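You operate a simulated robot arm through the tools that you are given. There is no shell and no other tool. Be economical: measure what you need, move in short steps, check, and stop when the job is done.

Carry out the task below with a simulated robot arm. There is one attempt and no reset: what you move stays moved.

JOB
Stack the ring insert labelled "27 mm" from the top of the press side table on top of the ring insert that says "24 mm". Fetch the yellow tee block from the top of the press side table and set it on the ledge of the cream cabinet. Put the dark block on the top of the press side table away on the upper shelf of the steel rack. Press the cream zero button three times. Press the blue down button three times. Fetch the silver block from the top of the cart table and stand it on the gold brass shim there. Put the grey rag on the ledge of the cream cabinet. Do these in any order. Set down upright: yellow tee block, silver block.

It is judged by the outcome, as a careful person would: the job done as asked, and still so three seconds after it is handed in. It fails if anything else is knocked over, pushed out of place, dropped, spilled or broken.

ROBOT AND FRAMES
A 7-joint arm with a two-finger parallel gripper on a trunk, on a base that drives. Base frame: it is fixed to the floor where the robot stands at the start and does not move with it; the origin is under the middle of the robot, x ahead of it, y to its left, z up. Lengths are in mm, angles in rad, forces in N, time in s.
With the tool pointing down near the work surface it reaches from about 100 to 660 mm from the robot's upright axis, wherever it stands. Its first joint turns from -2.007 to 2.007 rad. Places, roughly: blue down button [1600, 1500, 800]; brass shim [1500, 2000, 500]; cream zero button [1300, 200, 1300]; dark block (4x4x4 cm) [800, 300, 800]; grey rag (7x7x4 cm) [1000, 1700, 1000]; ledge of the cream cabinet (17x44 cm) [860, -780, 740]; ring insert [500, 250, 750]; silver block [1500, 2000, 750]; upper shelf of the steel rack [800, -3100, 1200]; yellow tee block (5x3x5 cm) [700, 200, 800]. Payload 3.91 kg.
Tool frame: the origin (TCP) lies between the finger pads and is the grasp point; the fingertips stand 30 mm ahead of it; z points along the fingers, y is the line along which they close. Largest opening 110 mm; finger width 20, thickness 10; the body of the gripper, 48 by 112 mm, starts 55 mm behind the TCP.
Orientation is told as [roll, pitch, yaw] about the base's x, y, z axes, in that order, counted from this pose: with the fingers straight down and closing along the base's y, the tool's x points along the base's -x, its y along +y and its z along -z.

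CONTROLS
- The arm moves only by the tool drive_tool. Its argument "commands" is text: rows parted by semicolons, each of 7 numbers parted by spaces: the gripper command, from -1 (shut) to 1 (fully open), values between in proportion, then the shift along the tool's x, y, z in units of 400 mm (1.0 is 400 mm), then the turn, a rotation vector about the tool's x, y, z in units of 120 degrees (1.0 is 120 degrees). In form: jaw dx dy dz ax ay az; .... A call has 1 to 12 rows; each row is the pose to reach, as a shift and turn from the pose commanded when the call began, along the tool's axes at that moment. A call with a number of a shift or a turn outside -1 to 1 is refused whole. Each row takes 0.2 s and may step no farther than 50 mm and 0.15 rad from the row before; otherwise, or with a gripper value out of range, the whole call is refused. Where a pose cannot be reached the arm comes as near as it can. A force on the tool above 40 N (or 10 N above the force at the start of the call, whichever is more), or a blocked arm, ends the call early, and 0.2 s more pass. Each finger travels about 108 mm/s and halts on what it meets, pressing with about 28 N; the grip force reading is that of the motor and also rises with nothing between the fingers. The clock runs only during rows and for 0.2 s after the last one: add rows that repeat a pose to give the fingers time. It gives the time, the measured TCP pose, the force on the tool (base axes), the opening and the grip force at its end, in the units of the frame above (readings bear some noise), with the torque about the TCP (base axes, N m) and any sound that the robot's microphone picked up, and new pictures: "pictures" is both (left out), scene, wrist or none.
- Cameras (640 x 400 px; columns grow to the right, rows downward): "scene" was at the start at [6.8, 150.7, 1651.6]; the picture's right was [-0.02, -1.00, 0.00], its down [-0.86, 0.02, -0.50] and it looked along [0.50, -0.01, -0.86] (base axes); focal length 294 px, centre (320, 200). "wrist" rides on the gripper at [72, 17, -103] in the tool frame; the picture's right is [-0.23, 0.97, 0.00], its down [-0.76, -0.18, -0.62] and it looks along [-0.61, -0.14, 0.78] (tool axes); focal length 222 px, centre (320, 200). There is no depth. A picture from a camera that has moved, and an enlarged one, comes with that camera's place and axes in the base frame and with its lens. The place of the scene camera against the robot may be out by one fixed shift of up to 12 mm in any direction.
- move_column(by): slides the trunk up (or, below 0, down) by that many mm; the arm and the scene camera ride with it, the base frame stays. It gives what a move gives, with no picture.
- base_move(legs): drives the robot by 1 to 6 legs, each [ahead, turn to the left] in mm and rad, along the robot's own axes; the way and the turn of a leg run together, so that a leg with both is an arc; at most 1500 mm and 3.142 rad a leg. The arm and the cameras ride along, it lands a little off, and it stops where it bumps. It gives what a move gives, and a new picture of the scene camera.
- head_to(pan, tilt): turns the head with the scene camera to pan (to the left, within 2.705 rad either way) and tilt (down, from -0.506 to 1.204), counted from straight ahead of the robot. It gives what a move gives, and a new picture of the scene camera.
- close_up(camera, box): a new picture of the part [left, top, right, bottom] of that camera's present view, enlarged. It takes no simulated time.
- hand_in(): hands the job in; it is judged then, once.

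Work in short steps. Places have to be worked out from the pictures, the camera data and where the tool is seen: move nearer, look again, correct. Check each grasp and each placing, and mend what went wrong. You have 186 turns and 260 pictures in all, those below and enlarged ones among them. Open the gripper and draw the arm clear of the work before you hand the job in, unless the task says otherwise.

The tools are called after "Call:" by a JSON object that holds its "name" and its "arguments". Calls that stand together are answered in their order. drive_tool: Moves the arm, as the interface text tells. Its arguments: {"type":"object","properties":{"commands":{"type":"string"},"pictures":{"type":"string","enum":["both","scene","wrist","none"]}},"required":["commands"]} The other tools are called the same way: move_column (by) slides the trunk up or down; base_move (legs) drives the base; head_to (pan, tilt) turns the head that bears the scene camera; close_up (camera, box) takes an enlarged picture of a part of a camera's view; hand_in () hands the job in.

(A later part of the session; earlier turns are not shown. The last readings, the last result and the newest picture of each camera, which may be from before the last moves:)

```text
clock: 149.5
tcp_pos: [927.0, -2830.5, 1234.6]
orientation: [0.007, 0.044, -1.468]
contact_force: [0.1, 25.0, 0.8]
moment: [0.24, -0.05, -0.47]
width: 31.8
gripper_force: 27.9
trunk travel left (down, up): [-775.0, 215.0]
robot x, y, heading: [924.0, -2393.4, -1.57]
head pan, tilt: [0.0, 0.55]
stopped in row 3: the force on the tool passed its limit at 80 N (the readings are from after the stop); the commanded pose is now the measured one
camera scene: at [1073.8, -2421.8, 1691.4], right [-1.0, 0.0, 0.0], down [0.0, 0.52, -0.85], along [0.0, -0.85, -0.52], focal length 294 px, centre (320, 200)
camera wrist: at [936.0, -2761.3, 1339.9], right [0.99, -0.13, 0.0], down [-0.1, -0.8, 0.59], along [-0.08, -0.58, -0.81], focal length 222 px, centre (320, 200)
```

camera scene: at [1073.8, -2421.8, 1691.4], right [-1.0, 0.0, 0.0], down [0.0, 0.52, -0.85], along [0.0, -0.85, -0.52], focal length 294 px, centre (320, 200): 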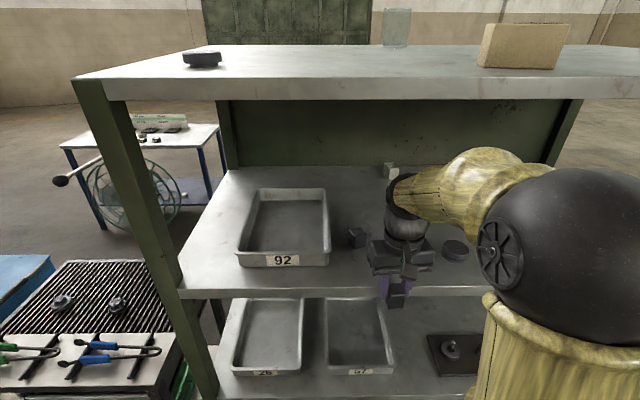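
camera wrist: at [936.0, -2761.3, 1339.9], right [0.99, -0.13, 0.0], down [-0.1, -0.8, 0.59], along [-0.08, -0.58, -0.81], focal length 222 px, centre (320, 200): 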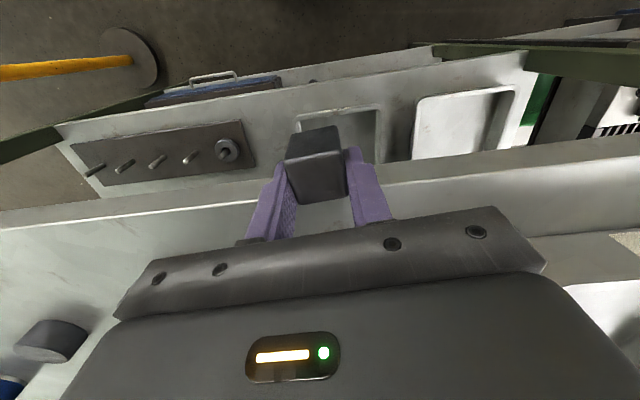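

The block met the shelf's front edge, so the edge is at y≈-2850 and shelf top ≈1217. I back off 60 mm, straighten the tool and raise to z≈1264, then look.

Call:
{"name": "drive_tool", "arguments": {"commands": "-1 .07 0 0 0 -.01 0; -1 .15 0 0 0 -.021 0; -1 .15 0 -.075 0 -.021 0; -1 .15 0 -.075 0 -.021 0", "pictures": "both"}}

Call:
{"name": "close_up", "arguments": {"camera": "wrist", "box": [240, 110, 400, 230]}}

```text
clock: 150.5
tcp_pos: [919.3, -2777.9, 1265.0]
orientation: [0.006, -0.008, -1.466]
contact_force: [0.3, 0.4, -2.7]
moment: [-0.01, 0.05, 0.01]
width: 31.8
gripper_force: 27.2
trunk travel left (down, up): [-775.0, 215.0]
robot x, y, heading: [920.0, -2395.6, -1.57]
head pan, tilt: [0.0, 0.55]
camera scene: at [1073.6, -2426.1, 1691.1], right [-1.0, 0.0, 0.0], down [0.0, 0.52, -0.85], along [0.0, -0.85, -0.52], focal length 294 px, centre (320, 200)
camera wrist: at [928.6, -2703.7, 1367.9], right [0.99, -0.12, 0.01], down [-0.1, -0.77, 0.63], along [-0.07, -0.62, -0.78], focal length 222 px, centre (320, 200)
```

scene: 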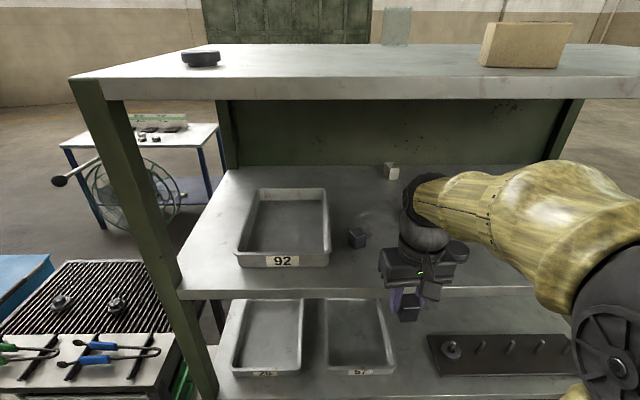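
wrist: 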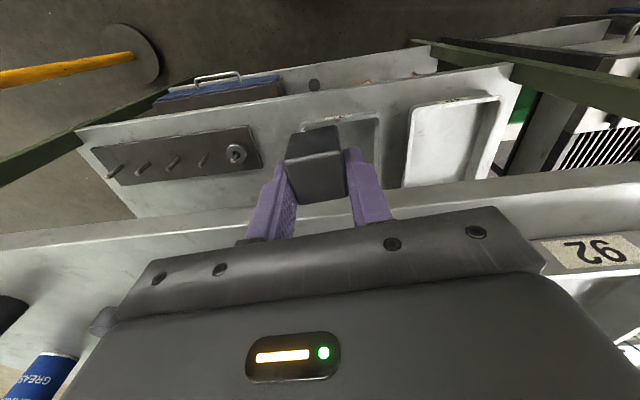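

```text
3.33 times, centred on (320, 170) of wrist
camera zoom: at [928.6, -2703.7, 1367.9], right [0.99, -0.12, 0.01], down [-0.1, -0.77, 0.63], along [-0.07, -0.62, -0.78], focal length 740 px, centre (320, 300)
```

zoom: 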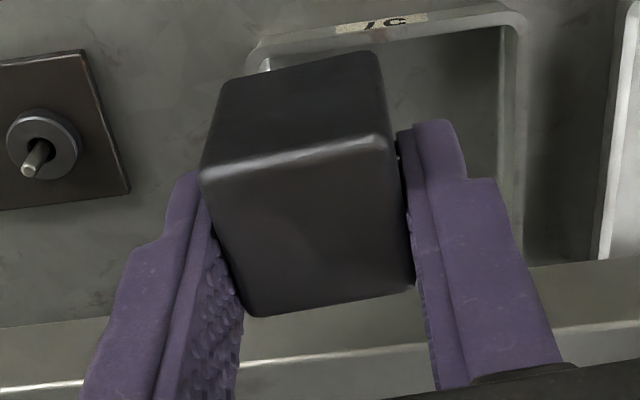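

The cube turned slightly in the grip but is held; pressing on the shelf will level it. I move forward to y≈-2905 at z≈1270.

Call:
{"name": "drive_tool", "arguments": {"commands": "-1 0 0 -.012 0 0 0; -1 -.08 -.005 -.012 0 0 0; -1 -.16 -.009 -.012 0 0 0; -1 -.24 -.0135 -.012 0 0 0; -1 -.317 -.018 -.012 0 0 0; -1 -.317 -.018 -.012 0 0 0", "pictures": "both"}}

```text
clock: 151.9
tcp_pos: [925.9, -2903.6, 1268.9]
orientation: [0.005, -0.006, -1.466]
contact_force: [0.0, 0.4, -3.7]
moment: [-0.01, -0.02, 0.04]
width: 31.7
gripper_force: 27.4
trunk travel left (down, up): [-775.0, 215.0]
robot x, y, heading: [921.6, -2392.6, -1.571]
head pan, tilt: [0.0, 0.55]
camera scene: at [1073.6, -2425.3, 1691.2], right [-1.0, 0.0, 0.0], down [0.0, 0.52, -0.85], along [0.0, -0.85, -0.52], focal length 294 px, centre (320, 200)
camera wrist: at [935.5, -2829.7, 1373.3], right [0.99, -0.12, 0.01], down [-0.1, -0.77, 0.63], along [-0.07, -0.62, -0.78], focal length 222 px, centre (320, 200)
```

scene: 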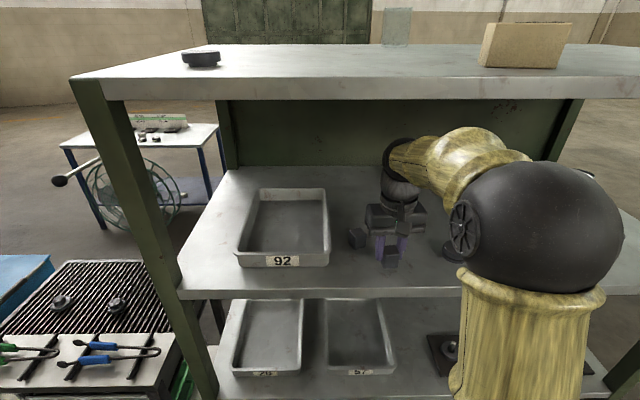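
wrist: 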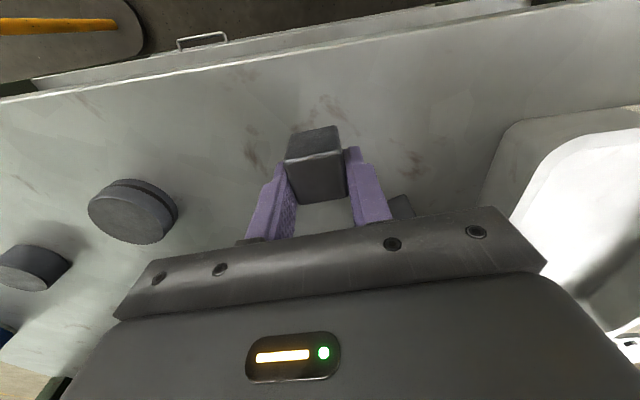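

Positioned over a free spot, no lean. Lower to contact.

Call:
{"name": "drive_tool", "arguments": {"commands": "-1 0 0 .015 0 0 0; -1 0 0 .0225 0 0 0; -1 0 0 .03 0 0 0; -1 0 0 .0375 0 0 0; -1 0 0 .045 0 0 0; -1 0 0 .0525 0 0 0", "pictures": "wrist"}}

```text
clock: 153.3
tcp_pos: [925.3, -2903.2, 1251.0]
orientation: [0.005, -0.011, -1.467]
contact_force: [0.7, -1.8, 24.7]
moment: [-0.06, 0.43, 0.05]
width: 31.8
gripper_force: 28.1
trunk travel left (down, up): [-775.0, 215.0]
robot x, y, heading: [919.8, -2396.5, -1.573]
head pan, tilt: [0.0, 0.55]
camera wrist: at [935.6, -2828.5, 1353.5], right [0.99, -0.12, 0.01], down [-0.1, -0.77, 0.63], along [-0.07, -0.63, -0.78], focal length 222 px, centre (320, 200)
```

wrist: 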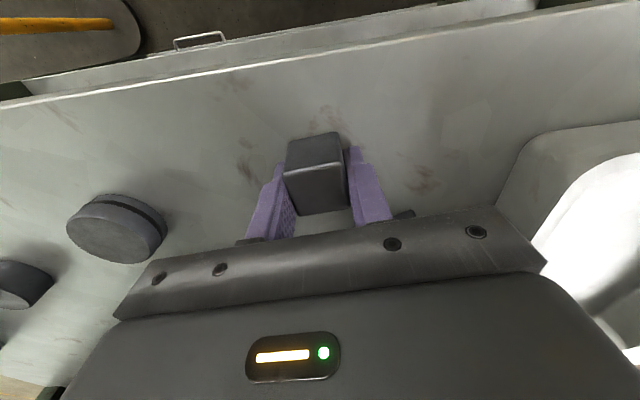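

Seated with ~25 N. Open, rise a little, and withdraw straight back.

Call:
{"name": "drive_tool", "arguments": {"commands": "-1 0 0 -.003 0 0 0; 0.1 0 0 -.003 0 0 0; 0.1 0 0 -.003 0 0 0; 0.1 0 0 -.03 0 0 0; 0.1 0 0 -.06 0 0 0; 0.1 .1 0 -.06 0 0 0; 0.1 .2 0 -.06 0 0 0; 0.1 .3 0 -.06 0 0 0; 0.1 .4 0 -.06 0 0 0", "pictures": "both"}}

```text
clock: 155.3
tcp_pos: [908.5, -2743.2, 1271.7]
orientation: [0.005, -0.011, -1.467]
contact_force: [0.7, 0.0, 0.9]
moment: [-0.02, -0.01, 0.03]
width: 60.7
gripper_force: 0.1
trunk travel left (down, up): [-775.0, 215.0]
robot x, y, heading: [920.3, -2398.1, -1.572]
head pan, tilt: [0.0, 0.55]
camera scene: at [1073.6, -2424.0, 1691.2], right [-1.0, 0.0, 0.0], down [0.0, 0.52, -0.85], along [0.0, -0.85, -0.52], focal length 294 px, centre (320, 200)
camera wrist: at [918.1, -2668.8, 1375.5], right [0.99, -0.12, 0.01], down [-0.1, -0.77, 0.63], along [-0.07, -0.62, -0.78], focal length 222 px, centre (320, 200)
```

scene: 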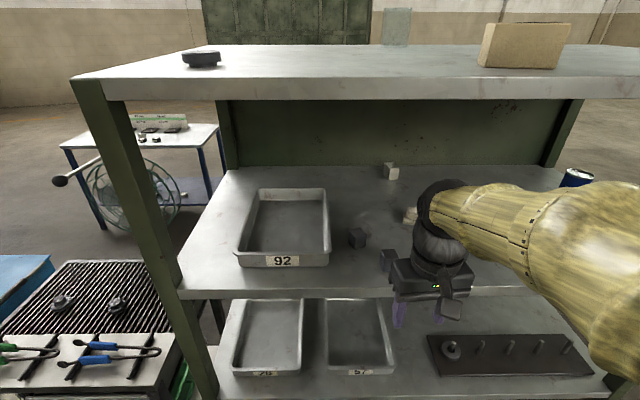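
wrist: 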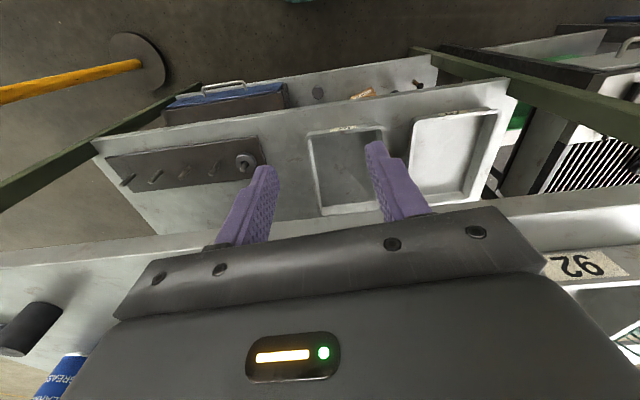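

Dark block is on the upper shelf. Now the long drive to the left side: via (-250,-300) and (-250,1000) to about (350,1000).

Call:
{"name": "base_move", "arguments": {"legs": [[0, -2.631], [1500, 0], [902, 0], [0, -0.509], [1300, 0], [0, -1.571]]}}

Call:
{"name": "base_move", "arguments": {"legs": [[600, 0]]}}

```text
clock: 193.1
tcp_pos: [137.6, 989.7, 1271.6]
orientation: [0.006, -0.007, 0.09]
contact_force: [-0.9, 0.4, -0.1]
moment: [-0.02, -0.03, -0.02]
width: 60.6
gripper_force: 0.1
trunk travel left (down, up): [-775.0, 215.0]
robot x, y, heading: [-215.7, 1005.9, -0.012]
head pan, tilt: [0.0, 0.55]
camera scene: at [-179.9, 1158.0, 1691.1], right [-0.01, -1.0, 0.0], down [-0.52, 0.01, -0.85], along [0.85, -0.01, -0.52], focal length 294 px, centre (320, 200)
```

scene: 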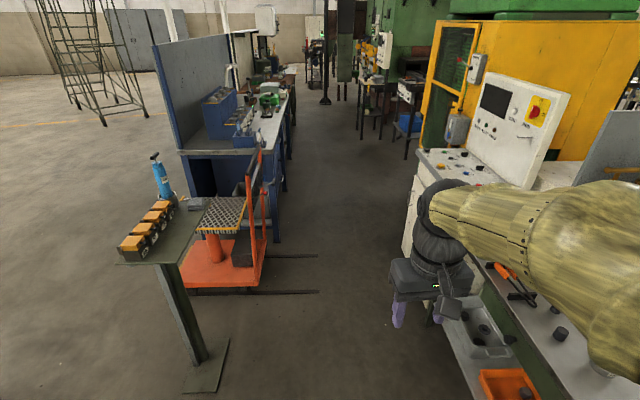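

```text
clock: 197.0
tcp_pos: [737.4, 981.0, 1271.5]
orientation: [0.006, -0.008, 0.089]
contact_force: [0.0, -0.1, -0.3]
moment: [0.01, 0.01, 0.01]
width: 60.5
gripper_force: 0.0
trunk travel left (down, up): [-775.0, 215.0]
robot x, y, heading: [387.4, 996.2, -0.011]
head pan, tilt: [0.0, 0.55]
camera scene: at [420.4, 1149.9, 1691.1], right [-0.01, -1.0, 0.0], down [-0.52, 0.01, -0.85], along [0.85, -0.01, -0.52], focal length 294 px, centre (320, 200)
```

scene: 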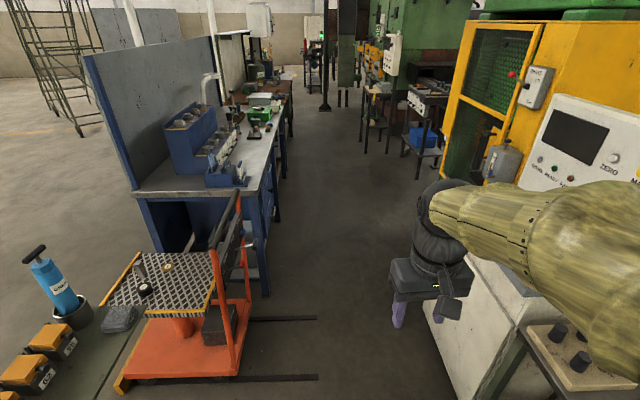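

The slab's panel shows a ZERO button. Look at it by panning right.

Call:
{"name": "head_to", "arguments": {"pan": -0.6, "tilt": 0.4}}

Call:
{"name": "close_up", "arguments": {"camera": "scene", "box": [240, 60, 480, 210]}}

```text
clock: 198.0
tcp_pos: [737.1, 980.5, 1271.4]
orientation: [0.007, -0.007, 0.088]
contact_force: [0.0, 0.2, -0.5]
moment: [0.0, 0.0, 0.02]
width: 60.5
gripper_force: 0.0
trunk travel left (down, up): [-775.0, 215.0]
robot x, y, heading: [390.3, 998.7, -0.012]
head pan, tilt: [-0.6, 0.4]
camera scene: at [405.7, 1097.9, 1704.8], right [-0.58, -0.82, 0.0], down [-0.32, 0.22, -0.92], along [0.75, -0.53, -0.39], focal length 294 px, centre (320, 200)
```

scene: 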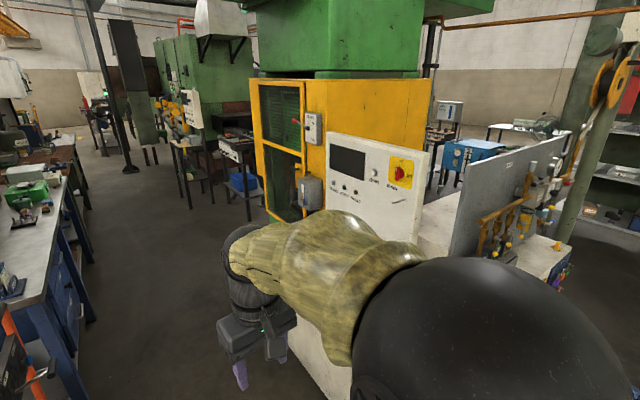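

```text
2.67 times, centred on (360, 135) of scene
camera zoom: at [405.7, 1097.9, 1704.8], right [-0.58, -0.82, 0.0], down [-0.32, 0.22, -0.92], along [0.75, -0.53, -0.39], focal length 784 px, centre (213, 373)
```

zoom: 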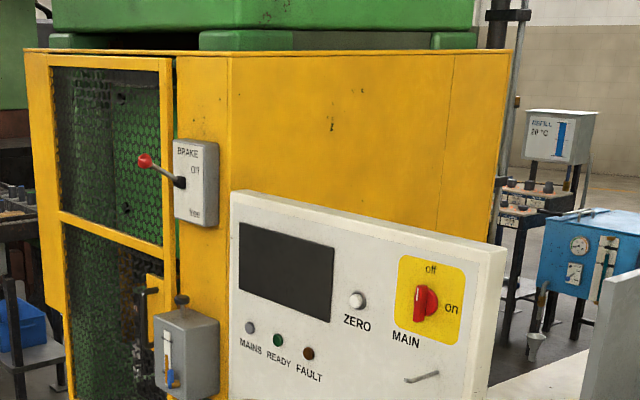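

ZERO is at about (1269,200,1317) on a face looking toward +y. I'll drive alongside at y≈830 with heading 0 (avoiding the strips on the floor near y≥1170) and press with the arm turned right.

Call:
{"name": "base_move", "arguments": {"legs": [[0, -0.175], [890, 0], [0, 0.187]]}}

Call:
{"name": "head_to", "arguments": {"pan": -1.5, "tilt": 0.5}}

```text
clock: 205.2
tcp_pos: [1608.0, 812.0, 1271.4]
orientation: [0.004, -0.008, 0.094]
contact_force: [0.6, 0.0, -0.3]
moment: [-0.01, -0.02, 0.02]
width: 60.6
gripper_force: 0.1
trunk travel left (down, up): [-775.0, 215.0]
robot x, y, heading: [1259.7, 826.2, -0.008]
head pan, tilt: [-0.6, 0.4]
camera scene: at [1275.9, 928.0, 1704.9], right [-0.57, -0.82, 0.0], down [-0.32, 0.22, -0.92], along [0.76, -0.53, -0.39], focal length 294 px, centre (320, 200)
```

scene: 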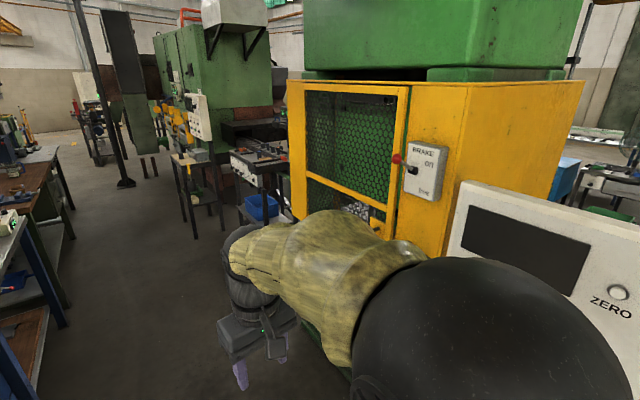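

```text
clock: 206.4
tcp_pos: [1608.8, 812.8, 1271.3]
orientation: [0.006, -0.006, 0.094]
contact_force: [0.6, -0.5, 0.2]
moment: [-0.02, 0.03, 0.0]
width: 60.7
gripper_force: 0.0
trunk travel left (down, up): [-775.0, 215.0]
robot x, y, heading: [1259.3, 825.4, -0.012]
head pan, tilt: [-1.499, 0.499]
camera scene: at [1205.9, 889.9, 1695.7], right [-1.0, -0.07, 0.0], down [-0.03, 0.48, -0.88], along [0.06, -0.88, -0.48], focal length 294 px, centre (320, 200)
```

scene: 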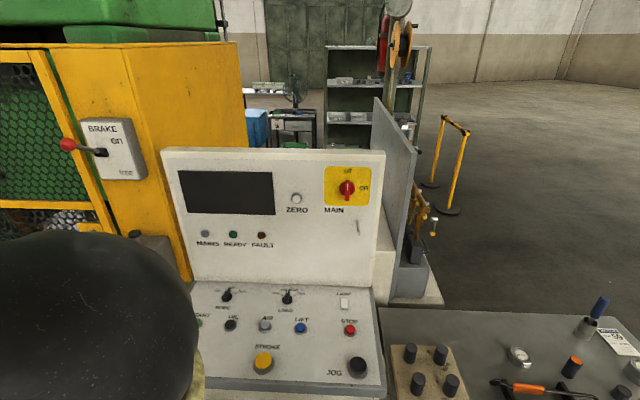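

ZERO triangulates to ≈(1331,136,1288). I swing the arm round to the right (arc about the robot axis), closing the gripper.

Call:
{"name": "drive_tool", "arguments": {"commands": "-1 .0209 -.1073 0 0 0 .0597; -1 .055 -.211 0 0 0 .1194; -1 .1018 -.3096 0 0 0 .1791; -1 .1605 -.4017 0 0 0 .2388; -1 .2302 -.4858 0 0 0 .2985; -1 .3097 -.5605 0 0 0 .3582; -1 .3982 -.6246 0 0 0 .4179; -1 .4938 -.6774 0 0 0 .4776; -1 .5953 -.7178 0 0 0 .5373; -1 .7008 -.7453 0 0 0 .597; -1 .809 -.7591 0 0 0 .6567; -1 .9184 -.7596 0 0 0 .7164", "pictures": "scene"}}

```text
clock: 209.0
tcp_pos: [1271.8, 474.4, 1267.0]
orientation: [0.009, 0.005, -1.405]
contact_force: [-0.3, 0.1, -0.6]
moment: [0.03, 0.02, 0.03]
width: 0.0
gripper_force: 27.8
trunk travel left (down, up): [-775.0, 215.0]
robot x, y, heading: [1259.3, 826.7, -0.009]
head pan, tilt: [-1.499, 0.499]
camera scene: at [1204.9, 889.5, 1695.7], right [-1.0, -0.06, 0.0], down [-0.03, 0.48, -0.88], along [0.06, -0.88, -0.48], focal length 294 px, centre (320, 200)
```

scene: 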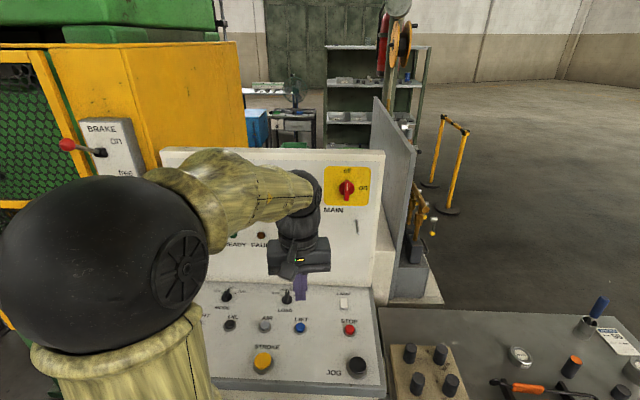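

Now fix yaw to -1.571, then pitch the tool to horizontal toward the panel while advancing.

Call:
{"name": "drive_tool", "arguments": {"commands": "-1 0 0 0 0 0 .04; -1 0 0 0 0 0 .0793; -1 0 0 0 0 0 .0793", "pictures": "none"}}

Call:
{"name": "drive_tool", "arguments": {"commands": "-1 -.0417 .0123 -.0046 0 -.0625 0; -1 -.0833 .0246 -.0092 0 -.125 0; -1 -.125 .0369 -.0138 0 -.1875 0; -1 -.1667 .0492 -.0183 0 -.25 0; -1 -.2083 .0615 -.0229 0 -.3125 0; -1 -.25 .0738 -.0275 0 -.375 0; -1 -.2917 .086 -.032 0 -.4375 0; -1 -.3333 .0983 -.0367 0 -.5 0; -1 -.375 .1106 -.0413 0 -.5625 0; -1 -.4167 .1229 -.0458 0 -.625 0; -1 -.4583 .1352 -.0504 0 -.6875 0; -1 -.5 .1475 -.055 0 -.75 0", "pictures": "both"}}

```text
clock: 209.8
tcp_pos: [1272.6, 474.3, 1267.1]
orientation: [0.007, 0.006, -1.572]
contact_force: [0.7, 0.1, -0.1]
moment: [-0.02, 0.0, 0.0]
width: 0.0
gripper_force: 28.4
trunk travel left (down, up): [-775.0, 215.0]
robot x, y, heading: [1257.0, 827.3, -0.009]
head pan, tilt: [-1.499, 0.499]
```

```text
clock: 212.4
tcp_pos: [1322.5, 277.5, 1285.6]
orientation: [0.307, -1.531, -1.902]
contact_force: [0.2, 0.8, -0.5]
moment: [-0.02, -0.02, -0.01]
width: 0.0
gripper_force: 27.7
out of reach, approached as far as the arm can: row 7, 8, 9, 12
trunk travel left (down, up): [-775.0, 215.0]
robot x, y, heading: [1258.6, 827.9, -0.007]
head pan, tilt: [-1.499, 0.499]
camera scene: at [1208.5, 888.6, 1695.7], right [-1.0, -0.06, 0.0], down [-0.03, 0.48, -0.88], along [0.06, -0.88, -0.48], focal length 294 px, centre (320, 200)
camera wrist: at [1342.9, 381.7, 1217.5], right [0.97, -0.03, 0.24], down [-0.17, 0.6, 0.78], along [-0.17, -0.8, 0.58], focal length 222 px, centre (320, 200)
```

scene: 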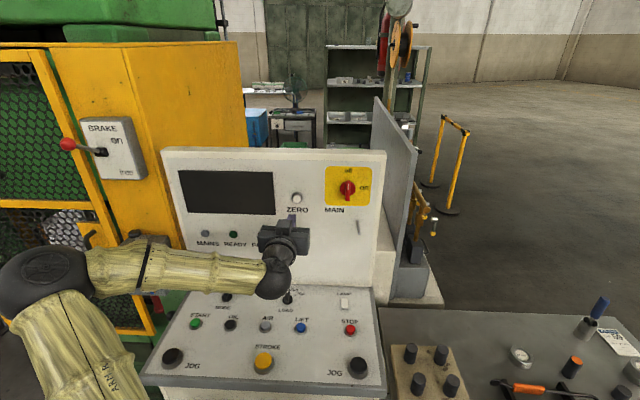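
wrist: 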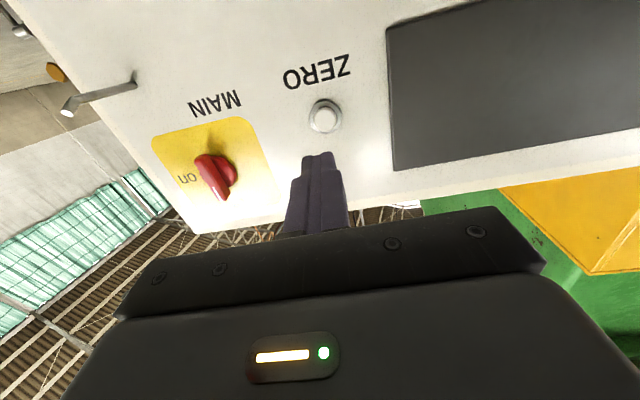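

The button is at ≈(1323,134,1288); closed fingertips are at ≈(1321,247,1285). I approach to ~15 mm away.

Call:
{"name": "drive_tool", "arguments": {"commands": "-1 -.006 .003 .08 0 0 0; -1 -.013 .007 .16 0 0 0; -1 -.02 .01 .245 0 0 0; -1 -.02 .01 .245 0 0 0", "pictures": "both"}}

Call:
{"name": "close_up", "arguments": {"camera": "wrist", "box": [220, 80, 420, 205]}}

Call:
{"name": "close_up", "arguments": {"camera": "scene", "box": [240, 160, 360, 235]}}

```text
clock: 213.4
tcp_pos: [1328.3, 234.1, 1291.6]
orientation: [1.032, -1.564, -2.623]
contact_force: [0.0, 0.1, 0.8]
moment: [0.03, 0.0, 0.03]
width: 0.1
gripper_force: 27.8
out of reach, approached as far as the arm can: row 1, 2, 3, 4
trunk travel left (down, up): [-775.0, 215.0]
robot x, y, heading: [1260.3, 829.1, -0.01]
head pan, tilt: [-1.499, 0.499]
camera scene: at [1203.6, 892.0, 1695.7], right [-1.0, -0.06, 0.0], down [-0.03, 0.48, -0.88], along [0.06, -0.88, -0.48], focal length 294 px, centre (320, 200)
camera wrist: at [1349.1, 336.1, 1220.3], right [0.97, -0.02, 0.23], down [-0.17, 0.62, 0.76], along [-0.16, -0.78, 0.6], focal length 222 px, centre (320, 200)
```

scene: 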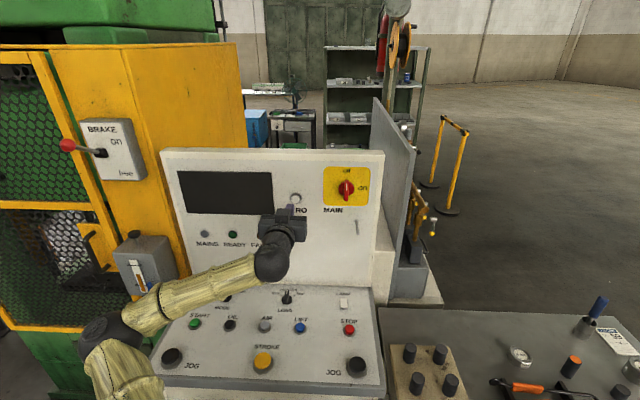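
wrist: 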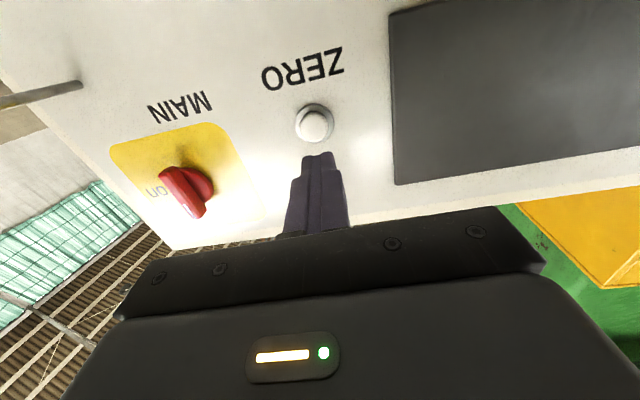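

```text
3.20 times, centred on (320, 142) of wrist
camera zoom: at [1349.1, 336.1, 1220.3], right [0.97, -0.02, 0.23], down [-0.17, 0.62, 0.76], along [-0.16, -0.78, 0.6], focal length 711 px, centre (320, 384)
```

zoom: 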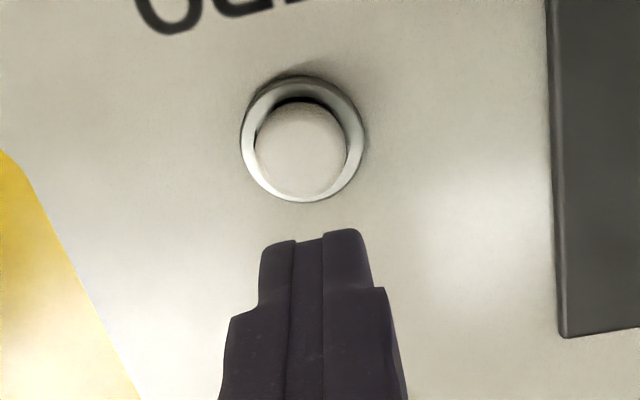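

```text
5.33 times, centred on (300, 198) of scene
camera zoom: at [1203.6, 892.0, 1695.7], right [-1.0, -0.06, 0.0], down [-0.03, 0.48, -0.88], along [0.06, -0.88, -0.48], focal length 1568 px, centre (427, 213)
```

zoom: 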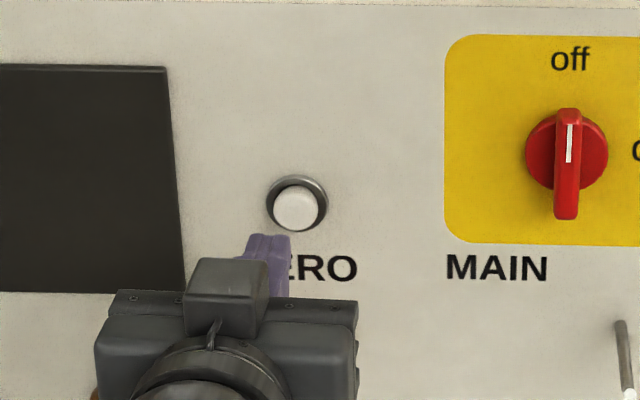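

The arm hits a joint limit at this orientation, about 70 mm short. I try letting the fingers tilt ~15° downward while reaching forward.

Call:
{"name": "drive_tool", "arguments": {"commands": "-1 0 0 0 0 .06 0; -1 -.004 -.006 0.03 0 .124 0; -1 -.008 -.0125 .07 0 .124 0; -1 -.01 -.0125 .11 0 .124 0; -1 -.01 -.0125 .11 0 .124 0", "pictures": "wrist"}}

```text
clock: 214.6
tcp_pos: [1325.2, 187.1, 1293.6]
orientation: [0.024, -1.304, -1.594]
contact_force: [-0.1, 0.5, 0.3]
moment: [-0.03, 0.02, 0.03]
width: 0.0
gripper_force: 27.5
trunk travel left (down, up): [-775.0, 215.0]
robot x, y, heading: [1257.9, 825.6, -0.003]
head pan, tilt: [-1.499, 0.499]
camera wrist: at [1343.3, 305.6, 1251.9], right [0.97, -0.06, 0.23], down [-0.18, 0.4, 0.9], along [-0.14, -0.91, 0.38], focal length 222 px, centre (320, 200)
```

wrist: 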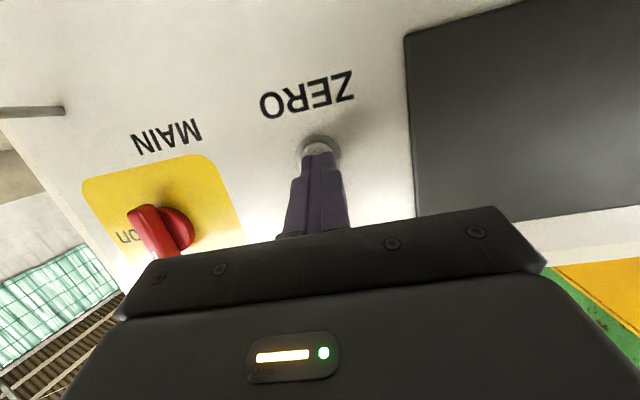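

Now within ~24 mm of the button and aligned. First press: advance to d=30 mm in the -y direction and return.

Call:
{"name": "drive_tool", "arguments": {"commands": "-1 -.0119 0 .0434 0 0 0; -1 -.0152 0 .0554 0 0 0; -1 -.0172 0 .0627 0 0 0; -1 -.0191 0 .07 0 0 0; -1 -.0119 0 .0434 0 0 0; -1 -.0066 0 .024 0 0 0", "pictures": "wrist"}}

```text
clock: 215.0
tcp_pos: [1323.8, 182.7, 1294.7]
orientation: [0.023, -1.3, -1.596]
contact_force: [4.0, 35.0, 0.8]
moment: [-0.1, -0.15, 0.12]
width: 0.0
gripper_force: 28.0
trunk travel left (down, up): [-775.0, 215.0]
robot x, y, heading: [1260.0, 828.0, -0.007]
head pan, tilt: [-1.499, 0.499]
heard: click
stopped in row 2: the force on the tool passed its limit at 52 N (the readings are from after the stop); the commanded pose is now the measured one
camera wrist: at [1343.7, 300.2, 1252.8], right [0.97, -0.06, 0.22], down [-0.18, 0.4, 0.9], along [-0.15, -0.92, 0.37], focal length 222 px, centre (320, 200)
```

wrist: 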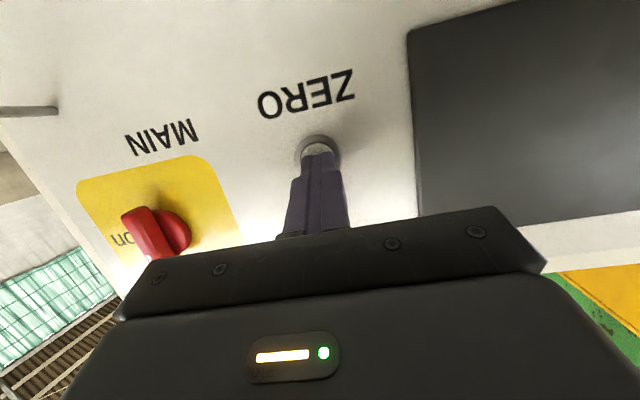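

Click — first press registered, contact at TCP y≈184. Back off 12 mm to release.

Call:
{"name": "drive_tool", "arguments": {"commands": "-1 .004 0 -.0145 0 0 0; -1 .008 0 -.029 0 0 0; -1 .008 0 -.029 0 0 0", "pictures": "none"}}

Call:
{"name": "drive_tool", "arguments": {"commands": "-1 -.004 0 .0145 0 0 0; -1 -.006 0 .022 0 0 0; -1 -.007 0 .0255 0 0 0; -1 -.0078 0 .0285 0 0 0; -1 -.0085 0 .031 0 0 0; -1 0 0 0 0 0 0; -1 0 0 0 0 0 0", "pictures": "none"}}

```text
clock: 215.8
tcp_pos: [1324.4, 186.6, 1290.3]
orientation: [0.021, -1.294, -1.593]
contact_force: [-0.5, 2.1, -0.6]
moment: [0.02, 0.01, -0.01]
width: 0.0
gripper_force: 28.0
trunk travel left (down, up): [-775.0, 215.0]
robot x, y, heading: [1258.3, 826.9, -0.008]
head pan, tilt: [-1.499, 0.499]
```

```text
clock: 216.7
tcp_pos: [1323.9, 181.6, 1290.0]
orientation: [0.023, -1.292, -1.597]
contact_force: [2.9, 27.5, 0.5]
moment: [-0.07, 0.02, 0.12]
width: 0.0
gripper_force: 27.9
trunk travel left (down, up): [-775.0, 215.0]
robot x, y, heading: [1259.5, 832.1, -0.003]
head pan, tilt: [-1.499, 0.499]
heard: click
stopped in row 4: the force on the tool passed its limit at 42 N (the readings are from after the stop); the commanded pose is now the measured one
```

Second click. Back off and press a third time.

Call:
{"name": "drive_tool", "arguments": {"commands": "-1 .004 0 -.0145 0 0 0; -1 .01 0 -.037 0 0 0; -1 .01 0 -.037 0 0 0", "pictures": "none"}}

Call:
{"name": "drive_tool", "arguments": {"commands": "-1 -.004 0 .0145 0 0 0; -1 -.006 0 .022 0 0 0; -1 -.0078 0 .0285 0 0 0; -1 -.009 0 .033 0 0 0; -1 -.0098 0 .036 0 0 0; -1 -.0106 0 .039 0 0 0; -1 -.0114 0 .042 0 0 0; -1 0 0 0 0 0 0; -1 0 0 0 0 0 0", "pictures": "none"}}

```text
clock: 217.5
tcp_pos: [1324.4, 191.6, 1288.1]
orientation: [0.022, -1.289, -1.599]
contact_force: [0.4, -0.9, 0.6]
moment: [-0.02, -0.03, -0.01]
width: 0.0
gripper_force: 27.6
trunk travel left (down, up): [-775.0, 215.0]
robot x, y, heading: [1260.7, 828.3, -0.003]
head pan, tilt: [-1.499, 0.499]
```

```text
clock: 218.9
tcp_pos: [1325.1, 182.4, 1287.7]
orientation: [0.02, -1.285, -1.597]
contact_force: [3.2, 27.4, 0.3]
moment: [-0.07, 0.12, 0.15]
width: 0.0
gripper_force: 27.6
trunk travel left (down, up): [-775.0, 215.0]
robot x, y, heading: [1258.4, 827.9, -0.004]
head pan, tilt: [-1.499, 0.499]
heard: click
stopped in row 7: the force on the tool passed its limit at 42 N (the readings are from after the stop); the commanded pose is now the measured one
```

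Third click. Back off and look at the panel.

Call:
{"name": "drive_tool", "arguments": {"commands": "-1 .01 0 -.037 0 0 0; -1 .02 0 -.1 0 0 0; -1 .02 0 -.2 0 0 0; -1 .02 0 -.26 0 0 0", "pictures": "scene"}}

Call:
{"name": "close_up", "arguments": {"camera": "scene", "box": [150, 140, 390, 290]}}

```text
clock: 219.9
tcp_pos: [1322.8, 278.1, 1307.3]
orientation: [0.023, -1.281, -1.599]
contact_force: [0.2, 0.2, 0.8]
moment: [0.0, 0.02, 0.02]
width: 0.0
gripper_force: 27.5
trunk travel left (down, up): [-775.0, 215.0]
robot x, y, heading: [1258.8, 826.6, -0.005]
head pan, tilt: [-1.499, 0.499]
camera scene: at [1205.8, 889.9, 1695.7], right [-1.0, -0.07, 0.0], down [-0.03, 0.48, -0.88], along [0.06, -0.88, -0.48], focal length 294 px, centre (320, 200)
```

scene: 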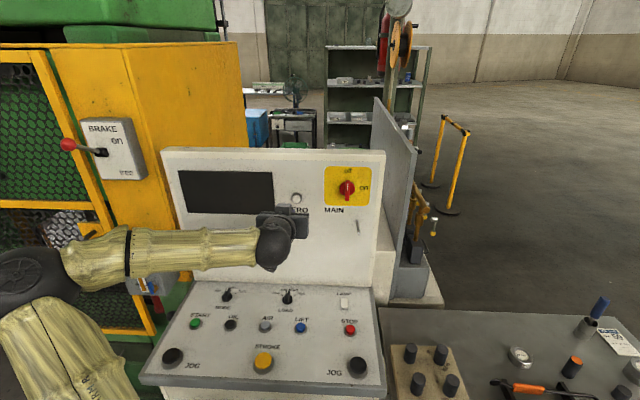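

```text
2.67 times, centred on (270, 215) of scene
camera zoom: at [1205.8, 889.9, 1695.7], right [-1.0, -0.07, 0.0], down [-0.03, 0.48, -0.88], along [0.06, -0.88, -0.48], focal length 784 px, centre (453, 160)
```

zoom: 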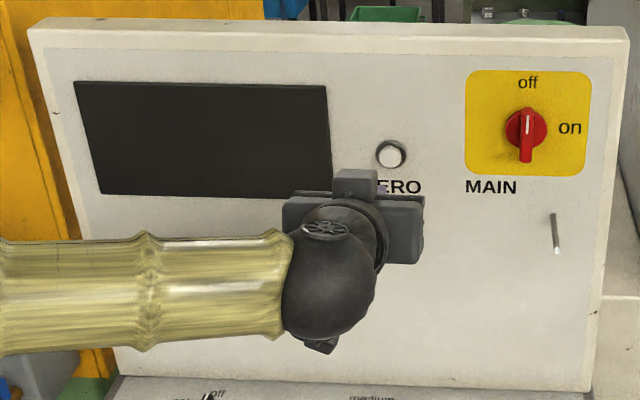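

Three clicks heard, nothing else touched. I return the tool to vertical and look left at the cart.

Call:
{"name": "drive_tool", "arguments": {"commands": "-1 .0239 -.0142 -.0452 0 .0612 0; -1 .0478 -.0284 -.0904 0 .1224 0; -1 .0717 -.0426 -.1356 0 .1836 0; -1 .0956 -.0568 -.1808 0 .2448 0; -1 .1195 -.071 -.226 0 .306 0; -1 .1434 -.0852 -.2712 0 .3672 0; -1 .1673 -.0994 -.3164 0 .4284 0; -1 .1912 -.1136 -.3616 0 .4896 0; -1 .2151 -.1278 -.4068 0 .5508 0; -1 .239 -.142 -.452 0 .612 0; -1 .239 -.142 -.452 0 .612 0", "pictures": "none"}}

Call:
{"name": "head_to", "arguments": {"pan": 1.2, "tilt": 0.6}}

```text
clock: 222.3
tcp_pos: [1269.0, 479.4, 1266.5]
orientation: [0.006, -0.001, -1.576]
contact_force: [-0.5, -0.9, -0.4]
moment: [0.0, 0.01, 0.04]
width: 0.1
gripper_force: 27.5
trunk travel left (down, up): [-775.0, 215.0]
robot x, y, heading: [1259.2, 825.5, -0.004]
head pan, tilt: [-1.499, 0.499]
```

```text
clock: 224.7
tcp_pos: [1269.3, 478.8, 1267.3]
orientation: [0.007, -0.002, -1.576]
contact_force: [0.2, 0.0, 0.1]
moment: [0.01, -0.02, 0.05]
width: 0.2
gripper_force: 28.0
trunk travel left (down, up): [-775.0, 215.0]
robot x, y, heading: [1263.6, 828.7, -0.005]
head pan, tilt: [1.201, 0.6]
camera scene: at [1232.2, 1062.8, 1686.6], right [0.93, -0.37, 0.0], down [-0.21, -0.53, -0.83], along [0.3, 0.77, -0.56], focal length 294 px, centre (320, 200)
```

scene: 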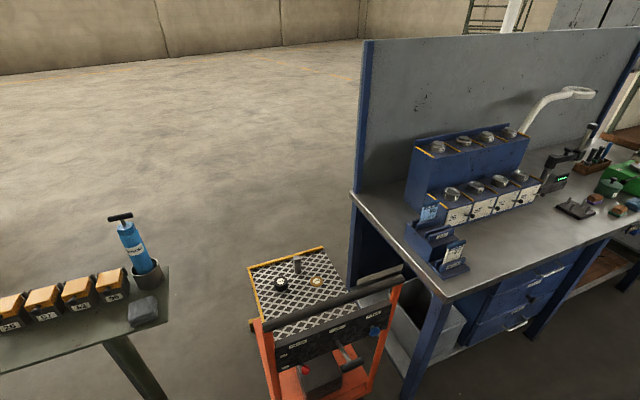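

Call:
{"name": "close_up", "arguments": {"camera": "scene", "box": [230, 240, 430, 400]}}

Call:
{"name": "close_up", "arguments": {"camera": "scene", "box": [0, 200, 200, 400]}}

```text
2.50 times, centred on (330, 320) of scene
camera zoom: at [1232.2, 1062.8, 1686.6], right [0.93, -0.37, 0.0], down [-0.21, -0.53, -0.83], along [0.3, 0.77, -0.56], focal length 735 px, centre (295, -100)
```

zoom: 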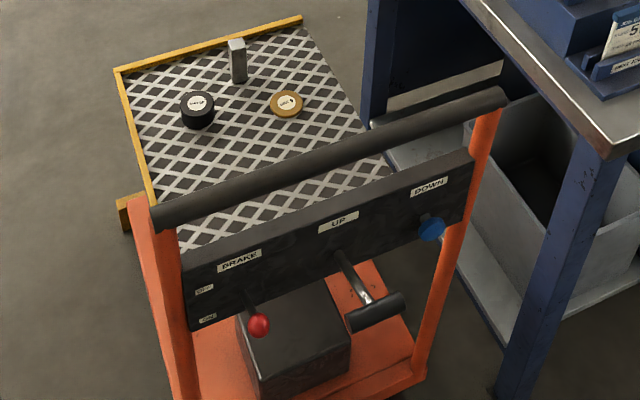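

```text
2.00 times, centred on (100, 300) of scene
camera zoom: at [1232.2, 1062.8, 1686.6], right [0.93, -0.37, 0.0], down [-0.21, -0.53, -0.83], along [0.3, 0.77, -0.56], focal length 588 px, centre (760, 0)
```

zoom: 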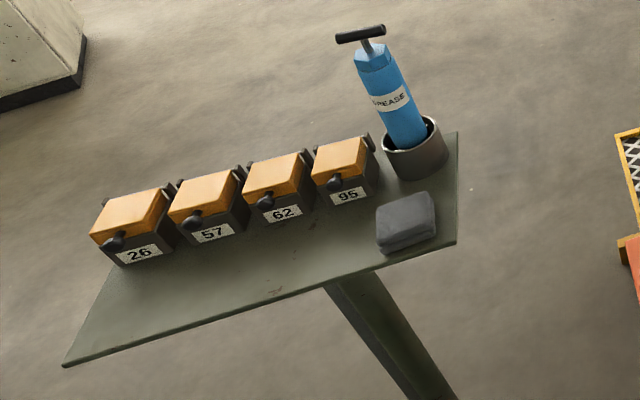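

The silver block, shim and blue DOWN button are visible. I check the floor strips between me and the cart.

Call:
{"name": "head_to", "arguments": {"pan": 1.3, "tilt": 1.1}}

```text
clock: 225.6
tcp_pos: [1269.5, 479.1, 1266.6]
orientation: [0.007, -0.003, -1.576]
contact_force: [0.2, -0.7, 0.2]
moment: [0.0, 0.01, 0.0]
width: 0.0
gripper_force: 27.8
trunk travel left (down, up): [-775.0, 215.0]
robot x, y, heading: [1256.1, 824.3, 0.0]
head pan, tilt: [1.3, 1.1]
camera scene: at [1217.0, 1041.4, 1648.1], right [0.96, -0.27, 0.0], down [-0.24, -0.86, -0.45], along [0.12, 0.44, -0.89], focal length 294 px, centre (320, 200)
```

scene: 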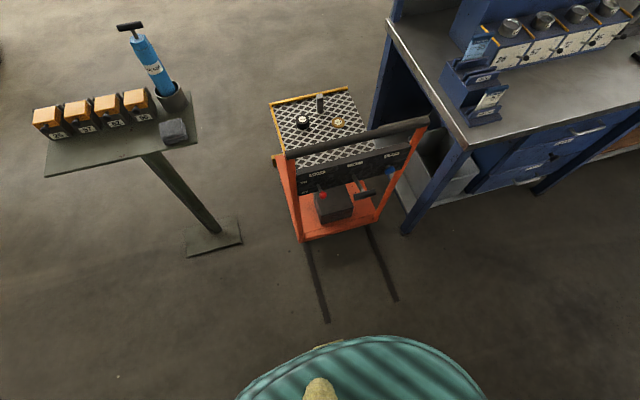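

The strips are flat floor markings. DOWN is at about (1640,1577,665) facing −y. I drive to (1600,890), turn to heading π so the arm (now on the robot's right) points at the cart, then lower the trunk.

Call:
{"name": "base_move", "arguments": {"legs": [[0, 0.184], [350, 0], [0, 2.958]]}}

Call:
{"name": "move_column", "arguments": {"by": -600}}

Call:
{"name": "head_to", "arguments": {"pan": -1.5, "tilt": 0.35}}

```text
clock: 232.0
tcp_pos: [1822.9, 618.7, 1265.9]
orientation: [0.006, 0.001, -0.939]
contact_force: [-0.3, -0.9, 0.8]
moment: [-0.01, -0.01, -0.02]
width: 0.0
gripper_force: 28.5
trunk travel left (down, up): [-775.0, 215.0]
robot x, y, heading: [1605.6, 892.5, 0.629]
head pan, tilt: [1.3, 1.1]
stopped in leg 3: the robot was blocked; the commanded pose is now the measured one
camera scene: at [1446.4, 1039.3, 1648.0], right [0.94, 0.35, 0.0], down [0.31, -0.83, -0.45], along [-0.16, 0.42, -0.89], focal length 294 px, centre (320, 200)
```

scene: 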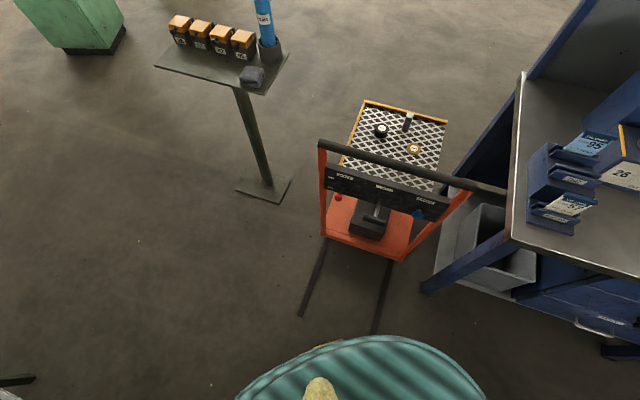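

```text
refused: -600 is not a number from -400 to 400
```

```text
clock: 234.5
tcp_pos: [1822.7, 618.9, 1267.1]
orientation: [0.007, 0.0, -0.939]
contact_force: [0.1, 0.0, 0.8]
moment: [0.0, -0.02, -0.01]
width: 0.4
gripper_force: 28.1
trunk travel left (down, up): [-775.0, 215.0]
robot x, y, heading: [1607.8, 892.1, 0.626]
head pan, tilt: [-1.499, 0.351]
camera scene: at [1528.4, 909.1, 1709.4], right [-0.76, -0.65, 0.0], down [-0.22, 0.26, -0.94], along [0.61, -0.72, -0.34], focal length 294 px, centre (320, 200)
```

scene: 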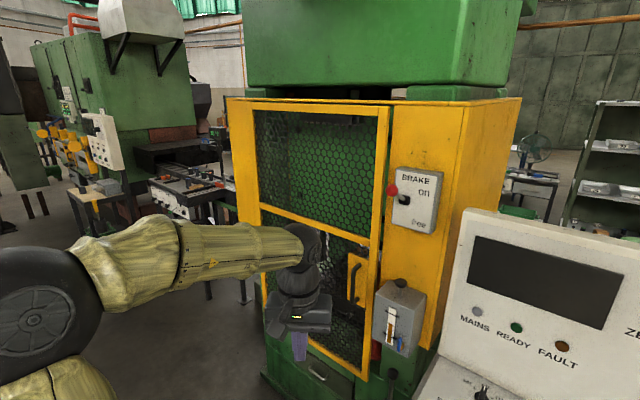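

The base corner met the console front. I move 60 mm further out first, then finish the turn and lower the trunk in two steps.

Call:
{"name": "base_move", "arguments": {"legs": [[60, 0], [0, 2.512]]}}

Call:
{"name": "move_column", "arguments": {"by": -300}}

Call:
{"name": "move_column", "arguments": {"by": -300}}

Call:
{"name": "head_to", "arguments": {"pan": -1.5, "tilt": 0.35}}

```text
clock: 237.6
tcp_pos: [1940.2, 726.1, 1266.0]
orientation: [0.005, -0.001, -0.658]
contact_force: [-0.7, 0.4, 0.5]
moment: [-0.01, 0.02, -0.01]
width: 0.0
gripper_force: 27.6
trunk travel left (down, up): [-775.0, 215.0]
robot x, y, heading: [1657.9, 931.9, 0.899]
head pan, tilt: [-1.499, 0.351]
stopped in leg 2: the robot was blocked; the commanded pose is now the measured one
camera scene: at [1576.5, 925.5, 1709.4], right [-0.57, -0.82, 0.0], down [-0.28, 0.2, -0.94], along [0.77, -0.54, -0.34], focal length 294 px, centre (320, 200)
```

scene: 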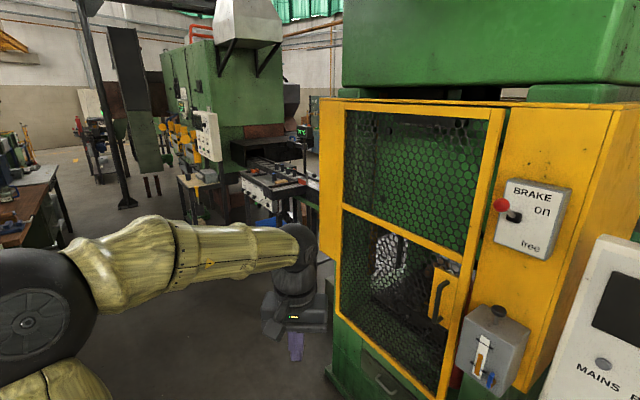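

```text
clock: 240.6
tcp_pos: [1940.3, 725.1, 965.7]
orientation: [0.006, -0.001, -0.658]
contact_force: [0.9, -0.1, 0.3]
moment: [0.01, 0.03, 0.0]
width: 0.0
gripper_force: 28.3
trunk travel left (down, up): [-475.0, 515.0]
robot x, y, heading: [1655.8, 927.2, 0.888]
head pan, tilt: [-1.499, 0.351]
```

```text
clock: 243.6
tcp_pos: [1940.6, 726.5, 667.4]
orientation: [0.005, -0.001, -0.658]
contact_force: [-0.1, -0.8, -1.2]
moment: [0.0, -0.02, 0.0]
width: 0.1
gripper_force: 28.1
trunk travel left (down, up): [-175.0, 815.0]
robot x, y, heading: [1656.7, 926.9, 0.893]
head pan, tilt: [-1.499, 0.351]
```

```text
clock: 244.2
tcp_pos: [1940.6, 725.6, 667.6]
orientation: [0.005, 0.0, -0.656]
contact_force: [0.2, 0.4, -0.3]
moment: [-0.02, -0.03, 0.01]
width: 0.1
gripper_force: 28.4
trunk travel left (down, up): [-175.0, 815.0]
robot x, y, heading: [1658.0, 931.4, 0.89]
head pan, tilt: [-1.499, 0.351]
camera scene: at [1576.5, 925.3, 1109.4], right [-0.57, -0.82, 0.0], down [-0.28, 0.2, -0.94], along [0.77, -0.54, -0.34], focal length 294 px, centre (320, 200)
```

scene: 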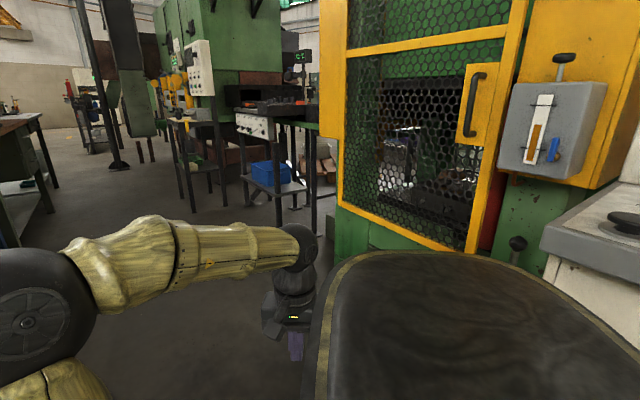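

Still blocked by the base's rear corner near the press. Rather than turn the base, I swing the arm left about the axis to point at the cart (open space), in two moves.

Call:
{"name": "drive_tool", "arguments": {"commands": "-1 .0068 .1085 0 0 0 -.0597; -1 .0271 .2152 0 0 0 -.1194; -1 .0605 .3187 0 0 0 -.1791; -1 .1065 .4171 0 0 0 -.2388; -1 .1644 .509 0 0 0 -.2985; -1 .2334 .593 0 0 0 -.3582; -1 .3123 .6677 0 0 0 -.4179; -1 .3999 .7321 0 0 0 -.4776; -1 .4949 .785 0 0 0 -.5373; -1 .5957 .8256 0 0 0 -.597; -1 .7009 .8535 0 0 0 -.6567; -1 .8085 .8678 0 0 0 -.7164", "pictures": "none"}}

Call:
{"name": "drive_tool", "arguments": {"commands": "-1 .0068 .1085 0 0 0 -.0597; -1 .0271 .2152 0 0 0 -.1194; -1 .0605 .3187 0 0 0 -.1791; -1 .1065 .4171 0 0 0 -.2388; -1 .1644 .509 0 0 0 -.2985; -1 .2334 .593 0 0 0 -.3582", "pictures": "wrist"}}

Call:
{"name": "head_to", "arguments": {"pan": 0.75, "tilt": 0.5}}

```text
clock: 246.8
tcp_pos: [1895.6, 1197.2, 667.2]
orientation: [0.0, -0.005, 0.844]
contact_force: [0.4, -0.5, 1.0]
moment: [0.01, 0.03, 0.01]
width: 0.0
gripper_force: 27.9
trunk travel left (down, up): [-175.0, 815.0]
robot x, y, heading: [1656.2, 927.5, 0.891]
head pan, tilt: [-1.499, 0.351]
```

```text
clock: 248.2
tcp_pos: [1667.5, 1286.3, 669.8]
orientation: [0.024, -0.01, 1.568]
contact_force: [-0.2, -0.8, 0.7]
moment: [0.04, 0.02, -0.01]
width: 0.0
gripper_force: 28.1
trunk travel left (down, up): [-175.0, 815.0]
robot x, y, heading: [1652.3, 927.8, 0.898]
head pan, tilt: [-1.499, 0.351]
camera wrist: at [1653.3, 1212.7, 773.9], right [-0.97, 0.23, 0.03], down [0.19, 0.75, 0.63], along [0.12, 0.61, -0.78], focal length 222 px, centre (320, 200)
```

wrist: 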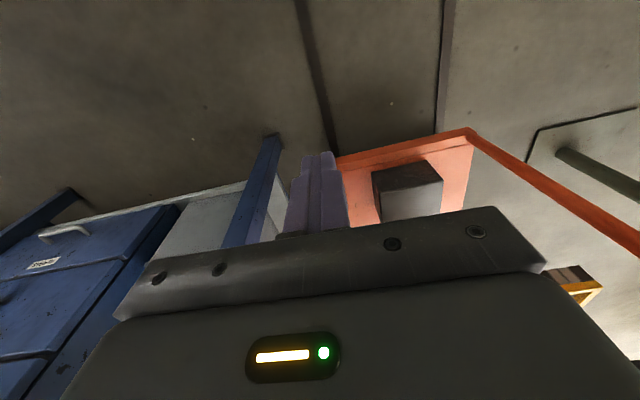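

```text
clock: 250.3
tcp_pos: [1667.3, 1287.2, 670.3]
orientation: [0.011, -0.009, 1.563]
contact_force: [-0.2, 0.8, -0.2]
moment: [0.01, 0.01, 0.04]
width: 0.0
gripper_force: 27.7
trunk travel left (down, up): [-175.0, 815.0]
robot x, y, heading: [1656.5, 931.7, 0.897]
head pan, tilt: [0.75, 0.499]
camera scene: at [1493.0, 1068.9, 1095.7], right [1.0, 0.07, 0.0], down [0.03, -0.48, -0.88], along [-0.06, 0.88, -0.48], focal length 294 px, centre (320, 200)
```

scene: 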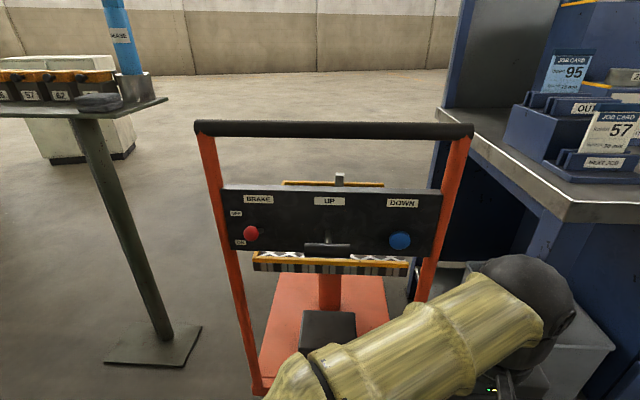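

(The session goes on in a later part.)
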